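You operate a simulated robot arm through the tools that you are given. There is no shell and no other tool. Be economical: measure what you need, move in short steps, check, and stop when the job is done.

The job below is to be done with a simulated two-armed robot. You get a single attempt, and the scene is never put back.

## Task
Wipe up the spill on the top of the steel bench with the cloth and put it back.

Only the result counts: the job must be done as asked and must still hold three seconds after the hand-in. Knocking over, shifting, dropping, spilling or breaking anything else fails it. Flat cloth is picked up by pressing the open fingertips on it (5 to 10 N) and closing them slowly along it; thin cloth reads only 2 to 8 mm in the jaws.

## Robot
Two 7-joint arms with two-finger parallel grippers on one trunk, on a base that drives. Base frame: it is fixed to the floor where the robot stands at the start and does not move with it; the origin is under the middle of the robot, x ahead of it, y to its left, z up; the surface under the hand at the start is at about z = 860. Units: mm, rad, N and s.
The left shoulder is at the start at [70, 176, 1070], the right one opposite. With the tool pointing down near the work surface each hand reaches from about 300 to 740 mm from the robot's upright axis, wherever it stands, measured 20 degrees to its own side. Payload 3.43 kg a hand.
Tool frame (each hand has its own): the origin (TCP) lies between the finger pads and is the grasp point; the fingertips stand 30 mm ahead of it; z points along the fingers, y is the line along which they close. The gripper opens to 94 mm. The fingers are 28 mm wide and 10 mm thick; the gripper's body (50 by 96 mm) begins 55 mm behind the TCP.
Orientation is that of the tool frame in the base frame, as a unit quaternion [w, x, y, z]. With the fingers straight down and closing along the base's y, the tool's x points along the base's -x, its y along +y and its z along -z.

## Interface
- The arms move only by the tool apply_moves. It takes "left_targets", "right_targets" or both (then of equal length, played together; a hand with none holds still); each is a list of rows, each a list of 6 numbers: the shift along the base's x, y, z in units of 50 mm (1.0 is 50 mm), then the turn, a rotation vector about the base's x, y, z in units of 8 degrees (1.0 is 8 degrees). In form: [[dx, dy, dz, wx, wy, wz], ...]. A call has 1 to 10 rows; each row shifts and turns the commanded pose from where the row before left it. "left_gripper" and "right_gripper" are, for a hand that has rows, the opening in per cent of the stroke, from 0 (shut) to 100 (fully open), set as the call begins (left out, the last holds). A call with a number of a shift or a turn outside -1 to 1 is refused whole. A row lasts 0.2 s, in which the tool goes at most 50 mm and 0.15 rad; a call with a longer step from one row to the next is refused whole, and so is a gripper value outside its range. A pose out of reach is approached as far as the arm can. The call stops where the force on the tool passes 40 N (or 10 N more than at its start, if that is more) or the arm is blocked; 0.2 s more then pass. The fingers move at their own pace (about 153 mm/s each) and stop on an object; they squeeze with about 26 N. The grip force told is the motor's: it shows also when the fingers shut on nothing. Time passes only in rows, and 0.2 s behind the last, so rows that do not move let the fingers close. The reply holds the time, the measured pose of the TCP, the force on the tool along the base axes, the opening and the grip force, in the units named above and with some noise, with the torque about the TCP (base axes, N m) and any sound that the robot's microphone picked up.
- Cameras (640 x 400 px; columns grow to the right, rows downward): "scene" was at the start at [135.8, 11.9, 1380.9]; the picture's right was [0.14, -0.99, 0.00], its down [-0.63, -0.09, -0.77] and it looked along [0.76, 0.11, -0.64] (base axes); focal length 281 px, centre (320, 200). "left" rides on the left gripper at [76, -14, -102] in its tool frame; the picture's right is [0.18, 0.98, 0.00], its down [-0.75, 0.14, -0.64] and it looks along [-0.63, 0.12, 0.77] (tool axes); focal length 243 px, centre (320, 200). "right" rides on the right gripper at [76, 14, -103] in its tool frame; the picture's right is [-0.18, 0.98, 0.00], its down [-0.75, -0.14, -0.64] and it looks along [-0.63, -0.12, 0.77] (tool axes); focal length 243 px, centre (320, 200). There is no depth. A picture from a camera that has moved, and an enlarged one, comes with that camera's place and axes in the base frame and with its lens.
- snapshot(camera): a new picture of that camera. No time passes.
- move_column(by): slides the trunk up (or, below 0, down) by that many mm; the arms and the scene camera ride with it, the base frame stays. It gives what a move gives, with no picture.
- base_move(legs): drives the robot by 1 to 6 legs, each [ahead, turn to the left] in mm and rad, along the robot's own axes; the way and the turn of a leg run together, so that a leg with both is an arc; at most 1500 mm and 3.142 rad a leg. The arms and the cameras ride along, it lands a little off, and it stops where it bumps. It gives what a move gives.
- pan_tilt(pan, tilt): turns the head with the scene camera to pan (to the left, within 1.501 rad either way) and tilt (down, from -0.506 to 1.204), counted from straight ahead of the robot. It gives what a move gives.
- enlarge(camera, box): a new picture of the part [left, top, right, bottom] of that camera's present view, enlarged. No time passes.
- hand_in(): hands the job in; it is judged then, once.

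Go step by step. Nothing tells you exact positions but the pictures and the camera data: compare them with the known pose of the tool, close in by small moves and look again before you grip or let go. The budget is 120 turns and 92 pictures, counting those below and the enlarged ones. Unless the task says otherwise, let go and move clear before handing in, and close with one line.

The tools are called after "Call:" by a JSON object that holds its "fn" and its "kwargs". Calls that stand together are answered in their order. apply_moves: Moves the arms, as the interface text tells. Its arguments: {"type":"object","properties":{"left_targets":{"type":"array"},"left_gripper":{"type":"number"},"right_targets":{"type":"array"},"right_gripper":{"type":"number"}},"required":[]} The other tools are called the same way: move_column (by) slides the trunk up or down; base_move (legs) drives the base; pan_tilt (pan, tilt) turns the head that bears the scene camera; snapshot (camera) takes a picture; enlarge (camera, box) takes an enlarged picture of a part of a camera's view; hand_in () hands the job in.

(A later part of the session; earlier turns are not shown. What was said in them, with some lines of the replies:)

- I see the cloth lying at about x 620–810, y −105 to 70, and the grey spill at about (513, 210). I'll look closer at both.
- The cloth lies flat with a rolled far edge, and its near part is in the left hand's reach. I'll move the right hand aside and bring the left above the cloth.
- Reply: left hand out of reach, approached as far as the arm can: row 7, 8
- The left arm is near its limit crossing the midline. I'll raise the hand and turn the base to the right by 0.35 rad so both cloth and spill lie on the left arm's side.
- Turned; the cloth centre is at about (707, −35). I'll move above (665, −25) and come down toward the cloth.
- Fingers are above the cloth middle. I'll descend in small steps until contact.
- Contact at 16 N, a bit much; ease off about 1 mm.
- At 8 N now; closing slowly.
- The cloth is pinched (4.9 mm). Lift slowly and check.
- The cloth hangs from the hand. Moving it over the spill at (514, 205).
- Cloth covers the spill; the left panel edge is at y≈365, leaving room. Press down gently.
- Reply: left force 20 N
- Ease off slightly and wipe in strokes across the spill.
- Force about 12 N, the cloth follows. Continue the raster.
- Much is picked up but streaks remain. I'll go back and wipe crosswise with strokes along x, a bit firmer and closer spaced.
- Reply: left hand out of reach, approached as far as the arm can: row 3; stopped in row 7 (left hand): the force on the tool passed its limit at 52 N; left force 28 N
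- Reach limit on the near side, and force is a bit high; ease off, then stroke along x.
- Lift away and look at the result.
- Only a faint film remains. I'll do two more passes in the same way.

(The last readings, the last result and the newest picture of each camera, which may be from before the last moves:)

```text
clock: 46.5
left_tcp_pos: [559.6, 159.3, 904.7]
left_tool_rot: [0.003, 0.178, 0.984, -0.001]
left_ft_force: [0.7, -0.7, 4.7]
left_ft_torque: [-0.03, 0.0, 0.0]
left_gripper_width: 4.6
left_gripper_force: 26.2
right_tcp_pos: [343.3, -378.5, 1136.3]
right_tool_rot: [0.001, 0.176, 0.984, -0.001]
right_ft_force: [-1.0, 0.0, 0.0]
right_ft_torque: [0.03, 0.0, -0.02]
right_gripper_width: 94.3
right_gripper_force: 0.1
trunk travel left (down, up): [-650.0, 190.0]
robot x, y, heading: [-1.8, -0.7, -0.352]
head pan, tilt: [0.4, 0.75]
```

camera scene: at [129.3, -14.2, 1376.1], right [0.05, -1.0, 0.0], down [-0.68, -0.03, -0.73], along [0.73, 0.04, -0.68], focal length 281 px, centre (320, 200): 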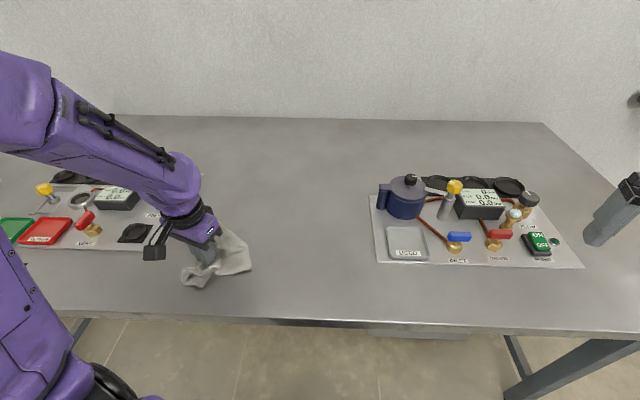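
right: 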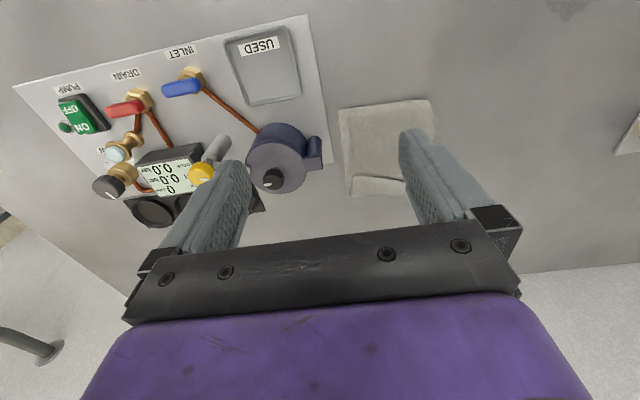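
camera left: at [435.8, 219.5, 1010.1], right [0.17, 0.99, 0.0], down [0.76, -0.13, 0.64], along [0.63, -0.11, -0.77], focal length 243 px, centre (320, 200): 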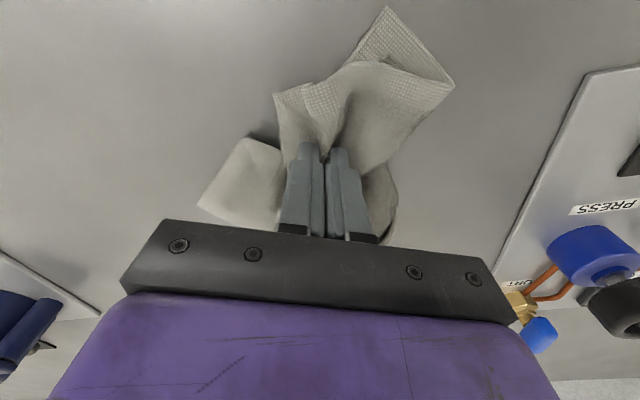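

Now lengthwise strokes along x from here, then look.

Call:
{"fn": "apply_moves", "kwargs": {"left_targets": [[-0.6, 0, -0.02, 0, 0, 0], [-0.6, 0, 0, 0, 0, 0], [-0.6, 0, 0, 0, 0, 0], [0, 0.3, 0, 0, 0, 0], [0.6, 0, 0, 0, 0, 0], [0.6, 0, 0, 0, 0, 0], [0.6, 0, 0, 0, 0, 0], [0, 0.3, 0, 0, 0, 0]]}}

Call:
{"fn": "apply_moves", "kwargs": {"left_targets": [[-0.6, 0, 0, 0, 0, 0], [-0.6, 0, 0, 0, 0, 0], [-0.6, 0, 0, 0, 0, 0], [0, 0.3, 0, 0, 0, 0], [0.6, 0, 0, 0, 0, 0], [0.6, 0, 0, 0, 0, 0], [0.6, 0, 0, 0, 0, 0], [0, 0.3, 0, 0, 0, 0]]}}

Call:
{"fn": "apply_moves", "kwargs": {"left_targets": [[-0.6, 0, 0, 0, 0, 0], [-0.6, 0, 0, 0, 0, 0], [-0.6, 0, 0, 0, 0, 0], [0, 0.3, 0, 0, 0, 0], [0.6, 0, 0, 0, 0, 0], [0.6, 0, 0, 0, 0, 0], [0.6, 0, 0, 0, 0, 0], [0, 0.2, 0, 0, 0, 0]]}}

Call:
{"fn": "apply_moves", "kwargs": {"left_targets": [[0, 0, 0.6, 0, 0, 0], [0, 0, 0.8, 0, 0, 0], [0, -0.5, 0.7, 0, 0, 0], [0.4, -0.8, 0, 0, 0, 0], [0.4, -0.8, 0, 0, 0, 0], [0.4, -0.8, 0, 0, 0, 0], [0.4, -0.8, 0, 0, 0, 0], [0, 0, 0, 0, 0, 0]]}}

Call:
{"fn": "enlarge", "kwargs": {"camera": "scene", "box": [150, 190, 310, 300]}}

```text
clock: 48.3
left_tcp_pos: [561.1, 192.2, 904.6]
left_tool_rot: [0.004, 0.177, 0.984, 0.0]
left_ft_force: [1.2, -2.0, 5.6]
left_ft_torque: [-0.07, -0.03, 0.02]
left_gripper_width: 5.0
left_gripper_force: 25.9
right_tcp_pos: [342.3, -380.3, 1136.0]
right_tool_rot: [0.001, 0.176, 0.984, 0.0]
right_ft_force: [0.2, -0.6, 0.5]
right_ft_torque: [-0.01, 0.03, 0.01]
right_gripper_width: 94.0
right_gripper_force: 0.0
trunk travel left (down, up): [-650.0, 190.0]
robot x, y, heading: [1.1, -3.3, -0.35]
head pan, tilt: [0.4, 0.75]
```

```text
clock: 50.1
left_tcp_pos: [562.3, 219.4, 905.3]
left_tool_rot: [0.004, 0.177, 0.984, 0.0]
left_ft_force: [0.7, -1.6, 3.4]
left_ft_torque: [-0.07, -0.05, 0.01]
left_gripper_width: 4.8
left_gripper_force: 26.2
right_tcp_pos: [341.0, -380.3, 1135.8]
right_tool_rot: [0.001, 0.176, 0.984, 0.0]
right_ft_force: [-0.4, 0.4, -0.6]
right_ft_torque: [-0.03, -0.03, -0.01]
right_gripper_width: 93.9
right_gripper_force: 0.1
trunk travel left (down, up): [-650.0, 190.0]
robot x, y, heading: [1.0, -4.4, -0.352]
head pan, tilt: [0.4, 0.75]
```

```text
clock: 51.9
left_tcp_pos: [558.7, 243.3, 903.2]
left_tool_rot: [0.005, 0.177, 0.984, -0.001]
left_ft_force: [1.9, -1.4, 6.8]
left_ft_torque: [-0.09, -0.02, -0.01]
left_gripper_width: 4.9
left_gripper_force: 26.5
right_tcp_pos: [341.5, -381.1, 1136.3]
right_tool_rot: [0.0, 0.176, 0.984, 0.0]
right_ft_force: [-0.6, 0.2, 0.1]
right_ft_torque: [0.02, 0.0, -0.04]
right_gripper_width: 93.9
right_gripper_force: 0.0
trunk travel left (down, up): [-650.0, 190.0]
robot x, y, heading: [0.9, 0.3, -0.358]
head pan, tilt: [0.4, 0.75]
```

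```text
clock: 53.7
left_tcp_pos: [637.6, 56.3, 1007.3]
left_tool_rot: [0.004, 0.176, 0.984, -0.001]
left_ft_force: [-0.5, 0.1, -0.2]
left_ft_torque: [-0.04, -0.01, -0.01]
left_gripper_width: 4.7
left_gripper_force: 26.6
right_tcp_pos: [342.8, -379.6, 1135.8]
right_tool_rot: [0.001, 0.176, 0.984, 0.0]
right_ft_force: [-0.1, 0.7, 1.3]
right_ft_torque: [-0.04, -0.04, -0.01]
right_gripper_width: 94.0
right_gripper_force: 0.1
trunk travel left (down, up): [-650.0, 190.0]
robot x, y, heading: [1.4, -3.5, -0.353]
head pan, tilt: [0.4, 0.75]
```

```text
3.64 times, centred on (230, 245) of scene
camera zoom: at [130.3, -12.3, 1376.0], right [0.05, -1.0, 0.0], down [-0.68, -0.03, -0.73], along [0.73, 0.03, -0.68], focal length 1023 px, centre (647, 36)
```

zoom: 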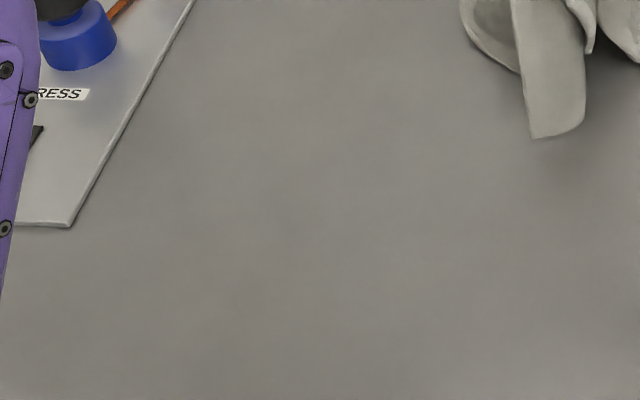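

The spill is gone. A quick close check, then carry the cloth back above its place, slightly farther out so I can draw it back to spread it.

Call:
{"fn": "enlarge", "kwargs": {"camera": "scene", "box": [200, 220, 280, 275]}}

Call:
{"fn": "apply_moves", "kwargs": {"left_targets": [[0.45, -0.52, 0, 0, 0, 0], [0.45, -0.52, 0, 0, 0, 0], [0.45, -0.52, 0, 0, 0, 0], [0, 0, 0, 0, 0, 0]]}}

Call:
{"fn": "snapshot", "kwargs": {"camera": "left"}}

Call:
{"fn": "enlarge", "kwargs": {"camera": "scene", "box": [190, 100, 430, 260]}}

```text
7.27 times, centred on (240, 248) of scene
camera zoom: at [130.3, -12.3, 1376.0], right [0.05, -1.0, 0.0], down [-0.68, -0.03, -0.73], along [0.73, 0.03, -0.68], focal length 2047 px, centre (902, -146)
```

zoom: 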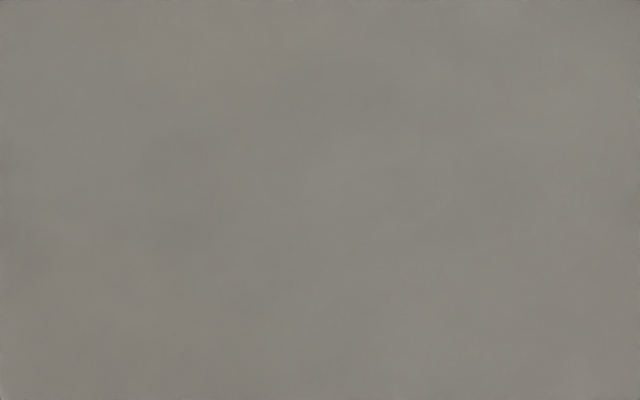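

```text
clock: 54.7
left_tcp_pos: [707.2, -18.6, 1007.9]
left_tool_rot: [0.003, 0.178, 0.984, 0.001]
left_ft_force: [0.2, 0.1, 0.9]
left_ft_torque: [-0.04, 0.0, 0.01]
left_gripper_width: 4.6
left_gripper_force: 25.3
right_tcp_pos: [342.8, -380.4, 1136.2]
right_tool_rot: [0.0, 0.177, 0.984, 0.0]
right_ft_force: [0.6, 0.6, 0.3]
right_ft_torque: [-0.02, -0.03, -0.03]
right_gripper_width: 94.3
right_gripper_force: 0.1
trunk travel left (down, up): [-650.0, 190.0]
robot x, y, heading: [-0.8, 2.6, -0.354]
head pan, tilt: [0.4, 0.75]
```

```text
70 pictures are left
camera left: at [630.4, -4.3, 1109.9], right [0.17, 0.99, 0.0], down [0.75, -0.13, 0.65], along [0.64, -0.11, -0.76], focal length 243 px, centre (320, 200)
```

left: 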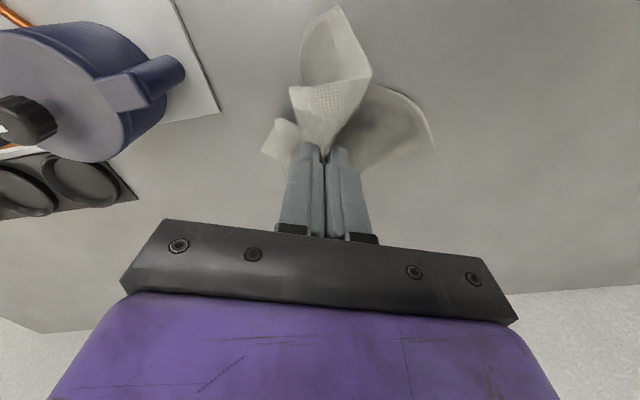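

```text
2.50 times, centred on (310, 180) of scene
camera zoom: at [130.3, -12.9, 1376.0], right [0.05, -1.0, 0.0], down [-0.68, -0.03, -0.73], along [0.73, 0.03, -0.68], focal length 704 px, centre (345, 250)
```

zoom: 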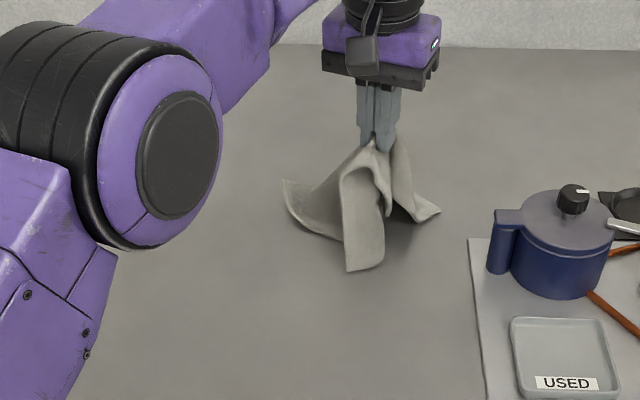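

The bench is clean. The cloth hangs fairly evenly around the fingers, so I'll lower it onto its old middle and look.

Call:
{"fn": "apply_moves", "kwargs": {"left_targets": [[0, -0.1, -0.6, 0, 0, 0], [0, -0.1, -0.6, 0, 0, 0], [0, 0, -0.5, 0, 0, 0], [0, 0, -0.3, 0, 0, 0], [0, 0, 0, 0, 0, 0]]}}

Call:
{"fn": "snapshot", "kwargs": {"camera": "left"}}

Call:
{"fn": "enlarge", "kwargs": {"camera": "scene", "box": [250, 120, 430, 240]}}

```text
clock: 55.9
left_tcp_pos: [707.6, -28.4, 909.2]
left_tool_rot: [0.004, 0.177, 0.984, -0.001]
left_ft_force: [-0.6, 0.0, 7.2]
left_ft_torque: [-0.02, -0.04, 0.01]
left_gripper_width: 4.8
left_gripper_force: 26.1
right_tcp_pos: [341.4, -379.4, 1135.8]
right_tool_rot: [0.0, 0.176, 0.984, -0.001]
right_ft_force: [-0.5, -0.3, -0.3]
right_ft_torque: [0.04, 0.02, 0.03]
right_gripper_width: 93.7
right_gripper_force: 0.1
trunk travel left (down, up): [-650.0, 190.0]
robot x, y, heading: [-1.2, -2.9, -0.352]
head pan, tilt: [0.4, 0.75]
```

```text
68 pictures are left
camera left: at [630.6, -13.7, 1010.9], right [0.17, 0.99, 0.0], down [0.75, -0.13, 0.65], along [0.64, -0.11, -0.76], focal length 243 px, centre (320, 200)
```

left: 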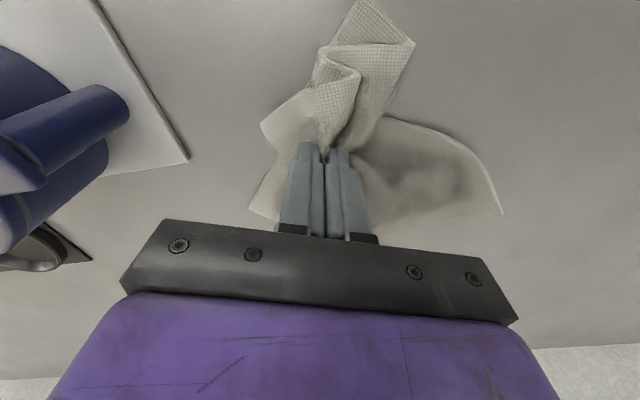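

```text
3.33 times, centred on (340, 180) of scene
camera zoom: at [130.0, -13.3, 1376.1], right [0.05, -1.0, 0.0], down [-0.68, -0.03, -0.73], along [0.73, 0.03, -0.68], focal length 938 px, centre (253, 267)
```

zoom: 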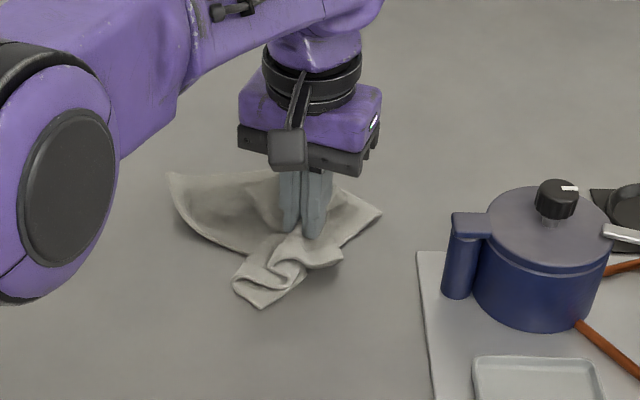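

The cloth is about 25–30 mm too far out and left of its original middle. I'll shift it by that much with a slight lift and lower again.

Call:
{"fn": "apply_moves", "kwargs": {"left_targets": [[0, 0, 0.5, 0, 0, 0], [-0.35, -0.3, 0.2, 0, 0, 0], [-0.3, -0.3, 0, 0, 0, 0], [0, 0, -0.4, 0, 0, 0], [0, 0, -0.3, 0, 0, 0], [0, 0, -0.08, 0, 0, 0], [0, 0, 0, 0, 0, 0]]}}

Call:
{"fn": "enlarge", "kwargs": {"camera": "scene", "box": [250, 120, 430, 240]}}

```text
clock: 57.5
left_tcp_pos: [674.4, -58.4, 905.8]
left_tool_rot: [0.004, 0.177, 0.984, 0.0]
left_ft_force: [0.5, -0.5, 0.8]
left_ft_torque: [0.0, 0.01, 0.02]
left_gripper_width: 4.6
left_gripper_force: 25.9
right_tcp_pos: [342.9, -380.0, 1135.0]
right_tool_rot: [-0.001, 0.176, 0.984, 0.0]
right_ft_force: [0.6, 0.4, -0.2]
right_ft_torque: [-0.04, 0.03, 0.0]
right_gripper_width: 93.8
right_gripper_force: 0.1
trunk travel left (down, up): [-650.0, 190.0]
robot x, y, heading: [2.1, -5.6, -0.354]
head pan, tilt: [0.4, 0.75]
```

```text
3.33 times, centred on (340, 180) of scene
camera zoom: at [131.1, -13.3, 1375.9], right [0.05, -1.0, 0.0], down [-0.68, -0.03, -0.73], along [0.73, 0.03, -0.68], focal length 938 px, centre (253, 267)
```

zoom: 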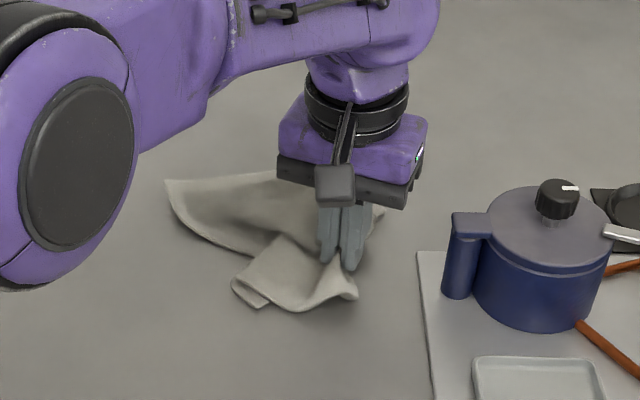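

In this view the original outline was about 167–380 × 160–333, and the cloth now fills nearly the same area. Release here and lift straight up.

Call:
{"fn": "apply_moves", "kwargs": {"left_targets": [[0, 0, -0.08, 0, 0, 0], [0, 0, 0, 0, 0, 0]]}}

Call:
{"fn": "apply_moves", "kwargs": {"left_targets": [[0, 0, 0, 0, 0, 0], [0, 0, 0, 0, 0, 0]], "left_gripper": 35}}

Call:
{"fn": "apply_moves", "kwargs": {"left_targets": [[0, 0, 0.3, 0, 0, 0], [0, 0, 0.6, 0, 0, 0], [0, 0, 0.8, 0, 0, 0], [0, 0, 0.8, 0, 0, 0], [0, 0.5, 0.5, 0, 0, 0]]}}

Call:
{"fn": "enlarge", "kwargs": {"camera": "scene", "box": [250, 120, 430, 240]}}

```text
clock: 58.1
left_tcp_pos: [675.6, -56.9, 902.6]
left_tool_rot: [0.003, 0.178, 0.984, 0.001]
left_ft_force: [0.3, -0.7, 3.4]
left_ft_torque: [-0.02, -0.02, 0.01]
left_gripper_width: 4.8
left_gripper_force: 26.2
right_tcp_pos: [342.0, -380.6, 1136.5]
right_tool_rot: [0.0, 0.176, 0.984, 0.0]
right_ft_force: [0.0, 0.5, 0.1]
right_ft_torque: [0.01, 0.0, 0.01]
right_gripper_width: 94.2
right_gripper_force: 0.0
trunk travel left (down, up): [-650.0, 190.0]
robot x, y, heading: [-1.9, -1.6, -0.352]
head pan, tilt: [0.4, 0.75]
```

```text
clock: 58.7
left_tcp_pos: [675.1, -58.1, 901.7]
left_tool_rot: [0.003, 0.177, 0.984, 0.0]
left_ft_force: [0.5, -0.5, 1.8]
left_ft_torque: [0.03, 0.01, -0.03]
left_gripper_width: 32.9
left_gripper_force: 0.0
right_tcp_pos: [343.4, -380.2, 1134.6]
right_tool_rot: [-0.001, 0.176, 0.984, 0.0]
right_ft_force: [0.6, 0.3, 0.0]
right_ft_torque: [-0.04, -0.02, -0.03]
right_gripper_width: 94.2
right_gripper_force: 0.1
trunk travel left (down, up): [-650.0, 190.0]
robot x, y, heading: [2.6, -0.6, -0.356]
head pan, tilt: [0.4, 0.75]
```

```text
clock: 59.9
left_tcp_pos: [676.6, -31.1, 1054.5]
left_tool_rot: [0.004, 0.176, 0.984, -0.001]
left_ft_force: [-0.1, 0.0, 0.6]
left_ft_torque: [-0.01, -0.02, -0.01]
left_gripper_width: 32.8
left_gripper_force: 0.1
right_tcp_pos: [341.7, -377.9, 1137.3]
right_tool_rot: [0.0, 0.177, 0.984, -0.001]
right_ft_force: [0.6, 0.8, -0.1]
right_ft_torque: [-0.01, 0.0, -0.05]
right_gripper_width: 93.8
right_gripper_force: 0.1
trunk travel left (down, up): [-650.0, 190.0]
robot x, y, heading: [-2.6, -2.6, -0.353]
head pan, tilt: [0.4, 0.75]
```

```text
3.33 times, centred on (340, 180) of scene
camera zoom: at [130.3, -11.6, 1376.0], right [0.05, -1.0, 0.0], down [-0.68, -0.03, -0.73], along [0.73, 0.03, -0.68], focal length 938 px, centre (253, 267)
```

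zoom: 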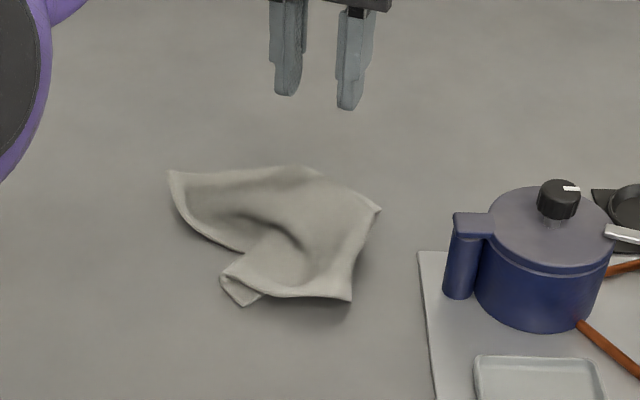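

The cloth lies back on its old spot, released. One overall check with the hand moved clear.

Call:
{"fn": "apply_moves", "kwargs": {"left_targets": [[-0.5, 0.7, 0.3, 0, 0, 0], [-0.5, 0.7, 0.3, 0, 0, 0], [-0.5, 0.7, 0.3, 0, 0, 0], [0, 0, 0, 0, 0, 0]]}}

Call:
{"fn": "snapshot", "kwargs": {"camera": "scene"}}

Call:
{"fn": "snapshot", "kwargs": {"camera": "left"}}

```text
clock: 60.9
left_tcp_pos: [599.4, 75.1, 1095.2]
left_tool_rot: [0.004, 0.177, 0.984, 0.001]
left_ft_force: [0.5, -0.5, 0.4]
left_ft_torque: [-0.01, 0.01, -0.02]
left_gripper_width: 32.6
left_gripper_force: 0.1
right_tcp_pos: [344.0, -380.4, 1135.5]
right_tool_rot: [0.0, 0.176, 0.984, 0.0]
right_ft_force: [0.4, -0.4, -0.2]
right_ft_torque: [-0.01, 0.01, -0.03]
right_gripper_width: 94.0
right_gripper_force: 0.0
trunk travel left (down, up): [-650.0, 190.0]
robot x, y, heading: [0.4, -1.1, -0.353]
head pan, tilt: [0.4, 0.75]
```

```text
64 pictures are left
camera scene: at [131.9, -13.8, 1375.8], right [0.05, -1.0, 0.0], down [-0.68, -0.03, -0.73], along [0.73, 0.03, -0.68], focal length 281 px, centre (320, 200)
```

scene: 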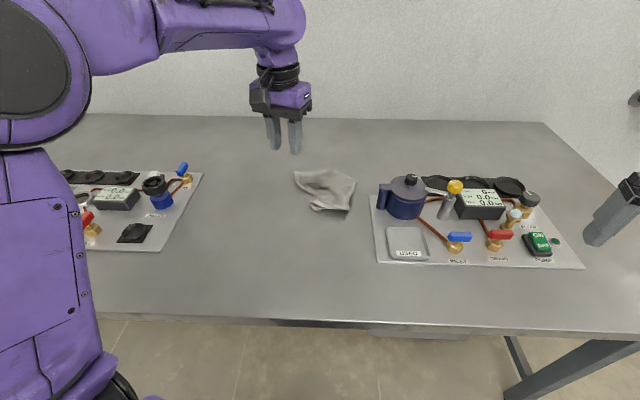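

```text
63 pictures are left
camera left: at [524.2, 88.3, 1198.6], right [0.17, 0.99, 0.0], down [0.75, -0.13, 0.65], along [0.64, -0.11, -0.76], focal length 243 px, centre (320, 200)
```

left: 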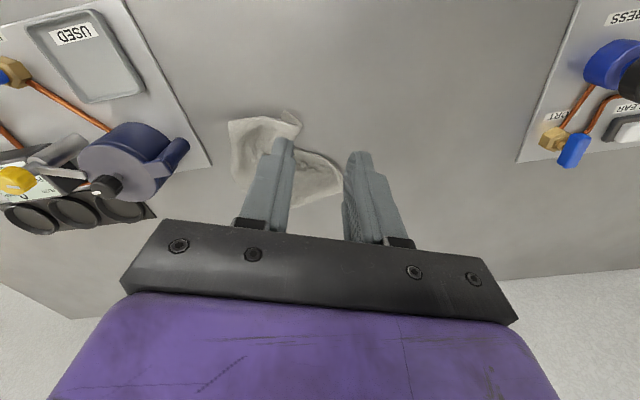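

The cloth's middle is some 30–40 mm farther out and left than originally because its near part is folded. I'll pinch the near part once more and draw it a little toward the robot and right.

Call:
{"fn": "apply_moves", "kwargs": {"left_targets": [[0.49, -0.8, 0, 0, 0, 0], [0.49, -0.8, 0, 0, 0, 0], [0.49, -0.8, 0, 0, 0, 0], [0, 0, -0.9, 0, 0, 0], [0, 0, -0.9, 0, 0, 0], [0, 0, -0.9, 0, 0, 0], [0, 0, -0.8, 0, 0, 0], [0, 0, 0, 0, 0, 0]], "left_gripper": 40}}

Call:
{"fn": "snapshot", "kwargs": {"camera": "left"}}

Call:
{"fn": "enlarge", "kwargs": {"camera": "scene", "box": [250, 120, 430, 240]}}

```text
clock: 62.7
left_tcp_pos: [674.3, -48.5, 918.6]
left_tool_rot: [0.003, 0.177, 0.984, 0.0]
left_ft_force: [-0.2, -0.1, -0.1]
left_ft_torque: [-0.02, 0.02, 0.02]
left_gripper_width: 37.5
left_gripper_force: 0.1
right_tcp_pos: [342.0, -380.7, 1135.7]
right_tool_rot: [-0.001, 0.176, 0.984, 0.0]
right_ft_force: [-0.6, 0.8, -0.1]
right_ft_torque: [-0.01, 0.02, -0.01]
right_gripper_width: 94.0
right_gripper_force: 0.0
trunk travel left (down, up): [-650.0, 190.0]
robot x, y, heading: [1.5, 0.1, -0.351]
head pan, tilt: [0.4, 0.75]
```

```text
62 pictures are left
camera left: at [597.2, -35.0, 1020.1], right [0.17, 0.99, 0.0], down [0.75, -0.13, 0.65], along [0.64, -0.11, -0.76], focal length 243 px, centre (320, 200)
```

left: 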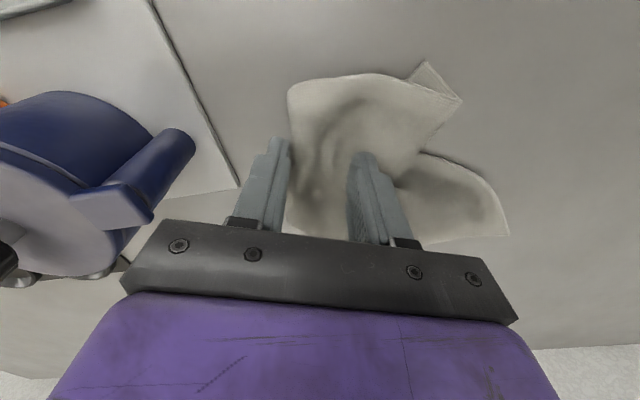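

```text
3.33 times, centred on (340, 180) of scene
camera zoom: at [130.7, -13.6, 1376.0], right [0.05, -1.0, 0.0], down [-0.68, -0.03, -0.73], along [0.73, 0.03, -0.68], focal length 938 px, centre (253, 267)
```

zoom: 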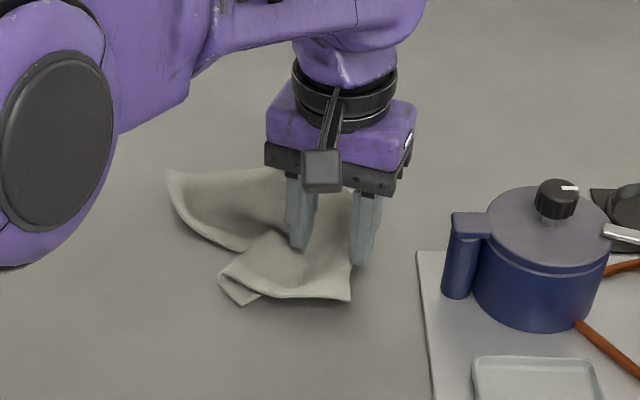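

Shift slightly left so both tips land on the cloth, then lower to contact.

Call:
{"fn": "apply_moves", "kwargs": {"left_targets": [[-0.1, 0.3, 0, 0, 0, 0], [0, 0, -0.3, 0, 0, 0], [0, 0, -0.1, 0, 0, 0], [0, 0, -0.06, 0, 0, 0], [0, 0, 0, 0, 0, 0]]}}

```text
clock: 63.9
left_tcp_pos: [668.8, -34.1, 898.0]
left_tool_rot: [0.005, 0.177, 0.984, 0.0]
left_ft_force: [0.9, 0.5, 5.4]
left_ft_torque: [0.03, -0.09, -0.02]
left_gripper_width: 38.1
left_gripper_force: 0.1
right_tcp_pos: [342.6, -381.0, 1135.6]
right_tool_rot: [0.0, 0.176, 0.984, -0.001]
right_ft_force: [-0.2, 0.4, 0.7]
right_ft_torque: [-0.01, -0.03, 0.02]
right_gripper_width: 94.1
right_gripper_force: 0.1
trunk travel left (down, up): [-650.0, 190.0]
robot x, y, heading: [1.9, 0.0, -0.353]
head pan, tilt: [0.4, 0.75]
```

Call:
{"fn": "apply_moves", "kwargs": {"left_targets": [[0, 0, 0, 0, 0, 0]], "left_gripper": 25}}

Call:
{"fn": "apply_moves", "kwargs": {"left_targets": [[0, 0, 0, 0, 0, 0]], "left_gripper": 12}}

Call:
{"fn": "apply_moves", "kwargs": {"left_targets": [[0, 0, 0, 0, 0, 0], [0, 0, 0, 0, 0, 0]], "left_gripper": 0}}

Call:
{"fn": "apply_moves", "kwargs": {"left_targets": [[-0.1, 0, 0.25, 0, 0, 0], [-0.3, -0.15, 0, 0, 0, 0], [-0.3, -0.15, 0, 0, 0, 0], [-0.1, -0.1, 0, 0, 0, 0], [0, 0, 0, 0, 0, 0]]}}

Call:
{"fn": "enlarge", "kwargs": {"camera": "scene", "box": [250, 120, 430, 240]}}

```text
clock: 64.3
left_tcp_pos: [668.1, -34.9, 898.5]
left_tool_rot: [0.003, 0.177, 0.984, 0.0]
left_ft_force: [-0.8, -0.8, 4.9]
left_ft_torque: [0.06, -0.05, -0.02]
left_gripper_width: 23.4
left_gripper_force: 0.1
right_tcp_pos: [342.5, -379.4, 1135.9]
right_tool_rot: [0.0, 0.176, 0.984, 0.0]
right_ft_force: [0.6, -0.1, -0.4]
right_ft_torque: [0.01, 0.04, 0.04]
right_gripper_width: 94.2
right_gripper_force: 0.1
trunk travel left (down, up): [-650.0, 190.0]
robot x, y, heading: [-0.0, -0.1, -0.35]
head pan, tilt: [0.4, 0.75]
```

```text
clock: 64.7
left_tcp_pos: [668.8, -34.1, 898.9]
left_tool_rot: [0.003, 0.177, 0.984, 0.001]
left_ft_force: [0.3, 0.7, 4.9]
left_ft_torque: [0.07, 0.02, 0.03]
left_gripper_width: 12.1
left_gripper_force: 10.2
right_tcp_pos: [342.6, -379.7, 1135.2]
right_tool_rot: [0.001, 0.176, 0.984, 0.0]
right_ft_force: [0.4, -0.5, -0.4]
right_ft_torque: [0.02, 0.01, -0.02]
right_gripper_width: 94.0
right_gripper_force: 0.1
trunk travel left (down, up): [-650.0, 190.0]
robot x, y, heading: [0.8, -0.2, -0.352]
head pan, tilt: [0.4, 0.75]
```

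```text
clock: 65.3
left_tcp_pos: [669.0, -34.6, 899.4]
left_tool_rot: [0.003, 0.177, 0.984, 0.001]
left_ft_force: [1.1, 1.0, 4.6]
left_ft_torque: [0.02, -0.03, 0.05]
left_gripper_width: 10.1
left_gripper_force: 26.7
right_tcp_pos: [342.7, -379.7, 1134.8]
right_tool_rot: [0.0, 0.177, 0.984, 0.0]
right_ft_force: [0.4, 0.1, -0.2]
right_ft_torque: [0.03, 0.01, -0.01]
right_gripper_width: 93.9
right_gripper_force: 0.1
trunk travel left (down, up): [-650.0, 190.0]
robot x, y, heading: [-0.4, -2.0, -0.349]
head pan, tilt: [0.4, 0.75]
```

```text
clock: 66.5
left_tcp_pos: [629.0, -56.0, 909.5]
left_tool_rot: [0.004, 0.176, 0.984, 0.0]
left_ft_force: [-0.8, 0.1, -0.5]
left_ft_torque: [-0.02, 0.03, 0.03]
left_gripper_width: 9.9
left_gripper_force: 25.7
right_tcp_pos: [343.6, -380.8, 1136.2]
right_tool_rot: [0.0, 0.176, 0.984, 0.0]
right_ft_force: [-0.2, -0.1, 0.3]
right_ft_torque: [-0.05, 0.01, 0.02]
right_gripper_width: 94.3
right_gripper_force: 0.2
trunk travel left (down, up): [-650.0, 190.0]
robot x, y, heading: [0.9, 0.3, -0.353]
head pan, tilt: [0.4, 0.75]
```

```text
3.33 times, centred on (340, 180) of scene
camera zoom: at [131.2, -13.4, 1375.9], right [0.05, -1.0, 0.0], down [-0.68, -0.03, -0.73], along [0.73, 0.03, -0.68], focal length 938 px, centre (253, 267)
```

zoom: 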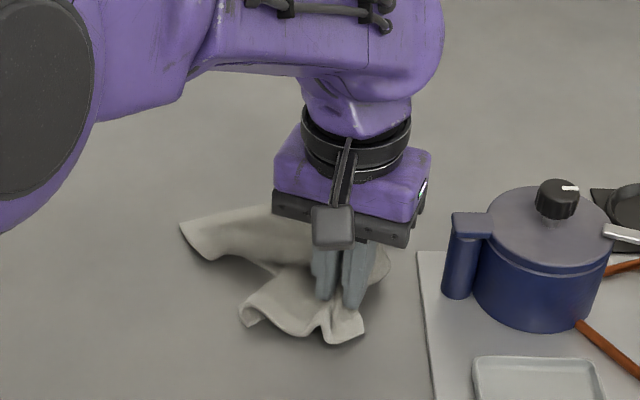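

The cloth now lies within its original outline to about 20 mm. Lower, release, lift.

Call:
{"fn": "apply_moves", "kwargs": {"left_targets": [[0.2, 0, 0, 0, 0, 0], [0.05, 0, -0.16, 0, 0, 0], [0, 0, 0, 0, 0, 0]]}}

Call:
{"fn": "apply_moves", "kwargs": {"left_targets": [[0, 0, 0, 0, 0, 0], [0, 0, 0, 0, 0, 0]], "left_gripper": 40}}

Call:
{"fn": "apply_moves", "kwargs": {"left_targets": [[0, 0, 0.3, 0, 0, 0], [0, 0, 0.6, 0, 0, 0], [0, 0, 0.8, 0, 0, 0], [0, 0, 0.8, 0, 0, 0], [0, 0.5, 0.5, 0, 0, 0], [-0.3, 0.8, 0.3, 0, 0, 0], [-0.3, 0.8, 0.3, 0, 0, 0], [0, 0.8, 0, 0, 0, 0], [0, 0, 0, 0, 0, 0]]}}

Call:
{"fn": "snapshot", "kwargs": {"camera": "scene"}}

Call:
{"fn": "enlarge", "kwargs": {"camera": "scene", "box": [250, 120, 430, 240]}}

```text
clock: 67.3
left_tcp_pos: [641.6, -52.8, 902.1]
left_tool_rot: [0.004, 0.177, 0.984, 0.0]
left_ft_force: [0.2, -0.2, -0.1]
left_ft_torque: [-0.01, -0.01, 0.03]
left_gripper_width: 10.0
left_gripper_force: 26.1
right_tcp_pos: [343.4, -380.1, 1135.5]
right_tool_rot: [0.0, 0.177, 0.984, 0.0]
right_ft_force: [-0.3, 0.1, -0.2]
right_ft_torque: [0.01, 0.0, -0.01]
right_gripper_width: 93.9
right_gripper_force: 0.1
trunk travel left (down, up): [-650.0, 190.0]
robot x, y, heading: [-0.2, 1.6, -0.35]
head pan, tilt: [0.4, 0.75]
```

```text
clock: 67.9
left_tcp_pos: [642.3, -52.9, 902.3]
left_tool_rot: [0.003, 0.177, 0.984, 0.0]
left_ft_force: [0.6, 0.0, 0.3]
left_ft_torque: [-0.01, 0.01, 0.04]
left_gripper_width: 37.5
left_gripper_force: 0.1
right_tcp_pos: [343.7, -379.6, 1135.0]
right_tool_rot: [-0.001, 0.176, 0.984, 0.0]
right_ft_force: [-0.1, -0.5, -0.7]
right_ft_torque: [-0.02, -0.01, 0.0]
right_gripper_width: 94.3
right_gripper_force: 0.0
trunk travel left (down, up): [-650.0, 190.0]
robot x, y, heading: [-2.6, -1.0, -0.351]
head pan, tilt: [0.4, 0.75]
```

```text
clock: 69.9
left_tcp_pos: [612.0, 87.8, 1085.5]
left_tool_rot: [0.004, 0.177, 0.984, 0.0]
left_ft_force: [-0.8, -0.1, -0.2]
left_ft_torque: [0.03, -0.02, -0.02]
left_gripper_width: 37.8
left_gripper_force: 0.1
right_tcp_pos: [343.2, -382.1, 1135.4]
right_tool_rot: [0.001, 0.176, 0.984, 0.0]
right_ft_force: [0.0, 0.3, 0.5]
right_ft_torque: [0.01, 0.0, 0.02]
right_gripper_width: 93.9
right_gripper_force: 0.1
trunk travel left (down, up): [-650.0, 190.0]
robot x, y, heading: [2.1, 0.2, -0.35]
head pan, tilt: [0.4, 0.75]
```

```text
59 pictures are left
camera scene: at [130.8, -14.3, 1375.9], right [0.05, -1.0, 0.0], down [-0.68, -0.03, -0.73], along [0.73, 0.04, -0.68], focal length 281 px, centre (320, 200)
```

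scene: 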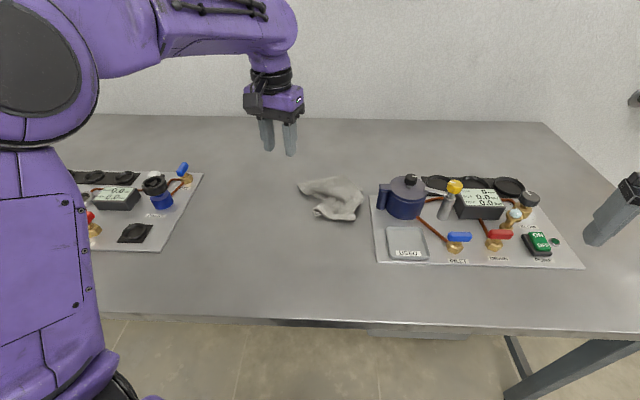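

```text
3.33 times, centred on (340, 180) of scene
camera zoom: at [130.8, -14.3, 1375.9], right [0.05, -1.0, 0.0], down [-0.68, -0.03, -0.73], along [0.73, 0.04, -0.68], focal length 938 px, centre (253, 267)
```

zoom: 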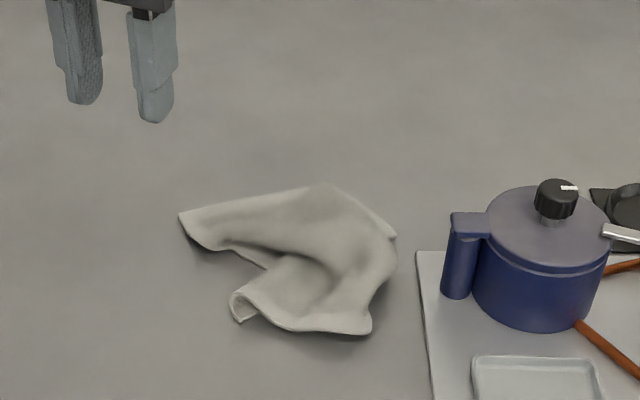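

The cloth now spans 299–364 px by 176–221 px, against 300–364 by 168–220 at the start, so it is back in place. The bench is clean, nothing else has moved, and both hands are clear.

Call:
{"fn": "hand_in", "kwargs": {}}

```text
The job is handed in.
```

The spill is wiped up: a close-up of the spot shows clean steel. The cloth is back within its original outline, though more crumpled than at the start, and I saw nothing else on the bench shifted.
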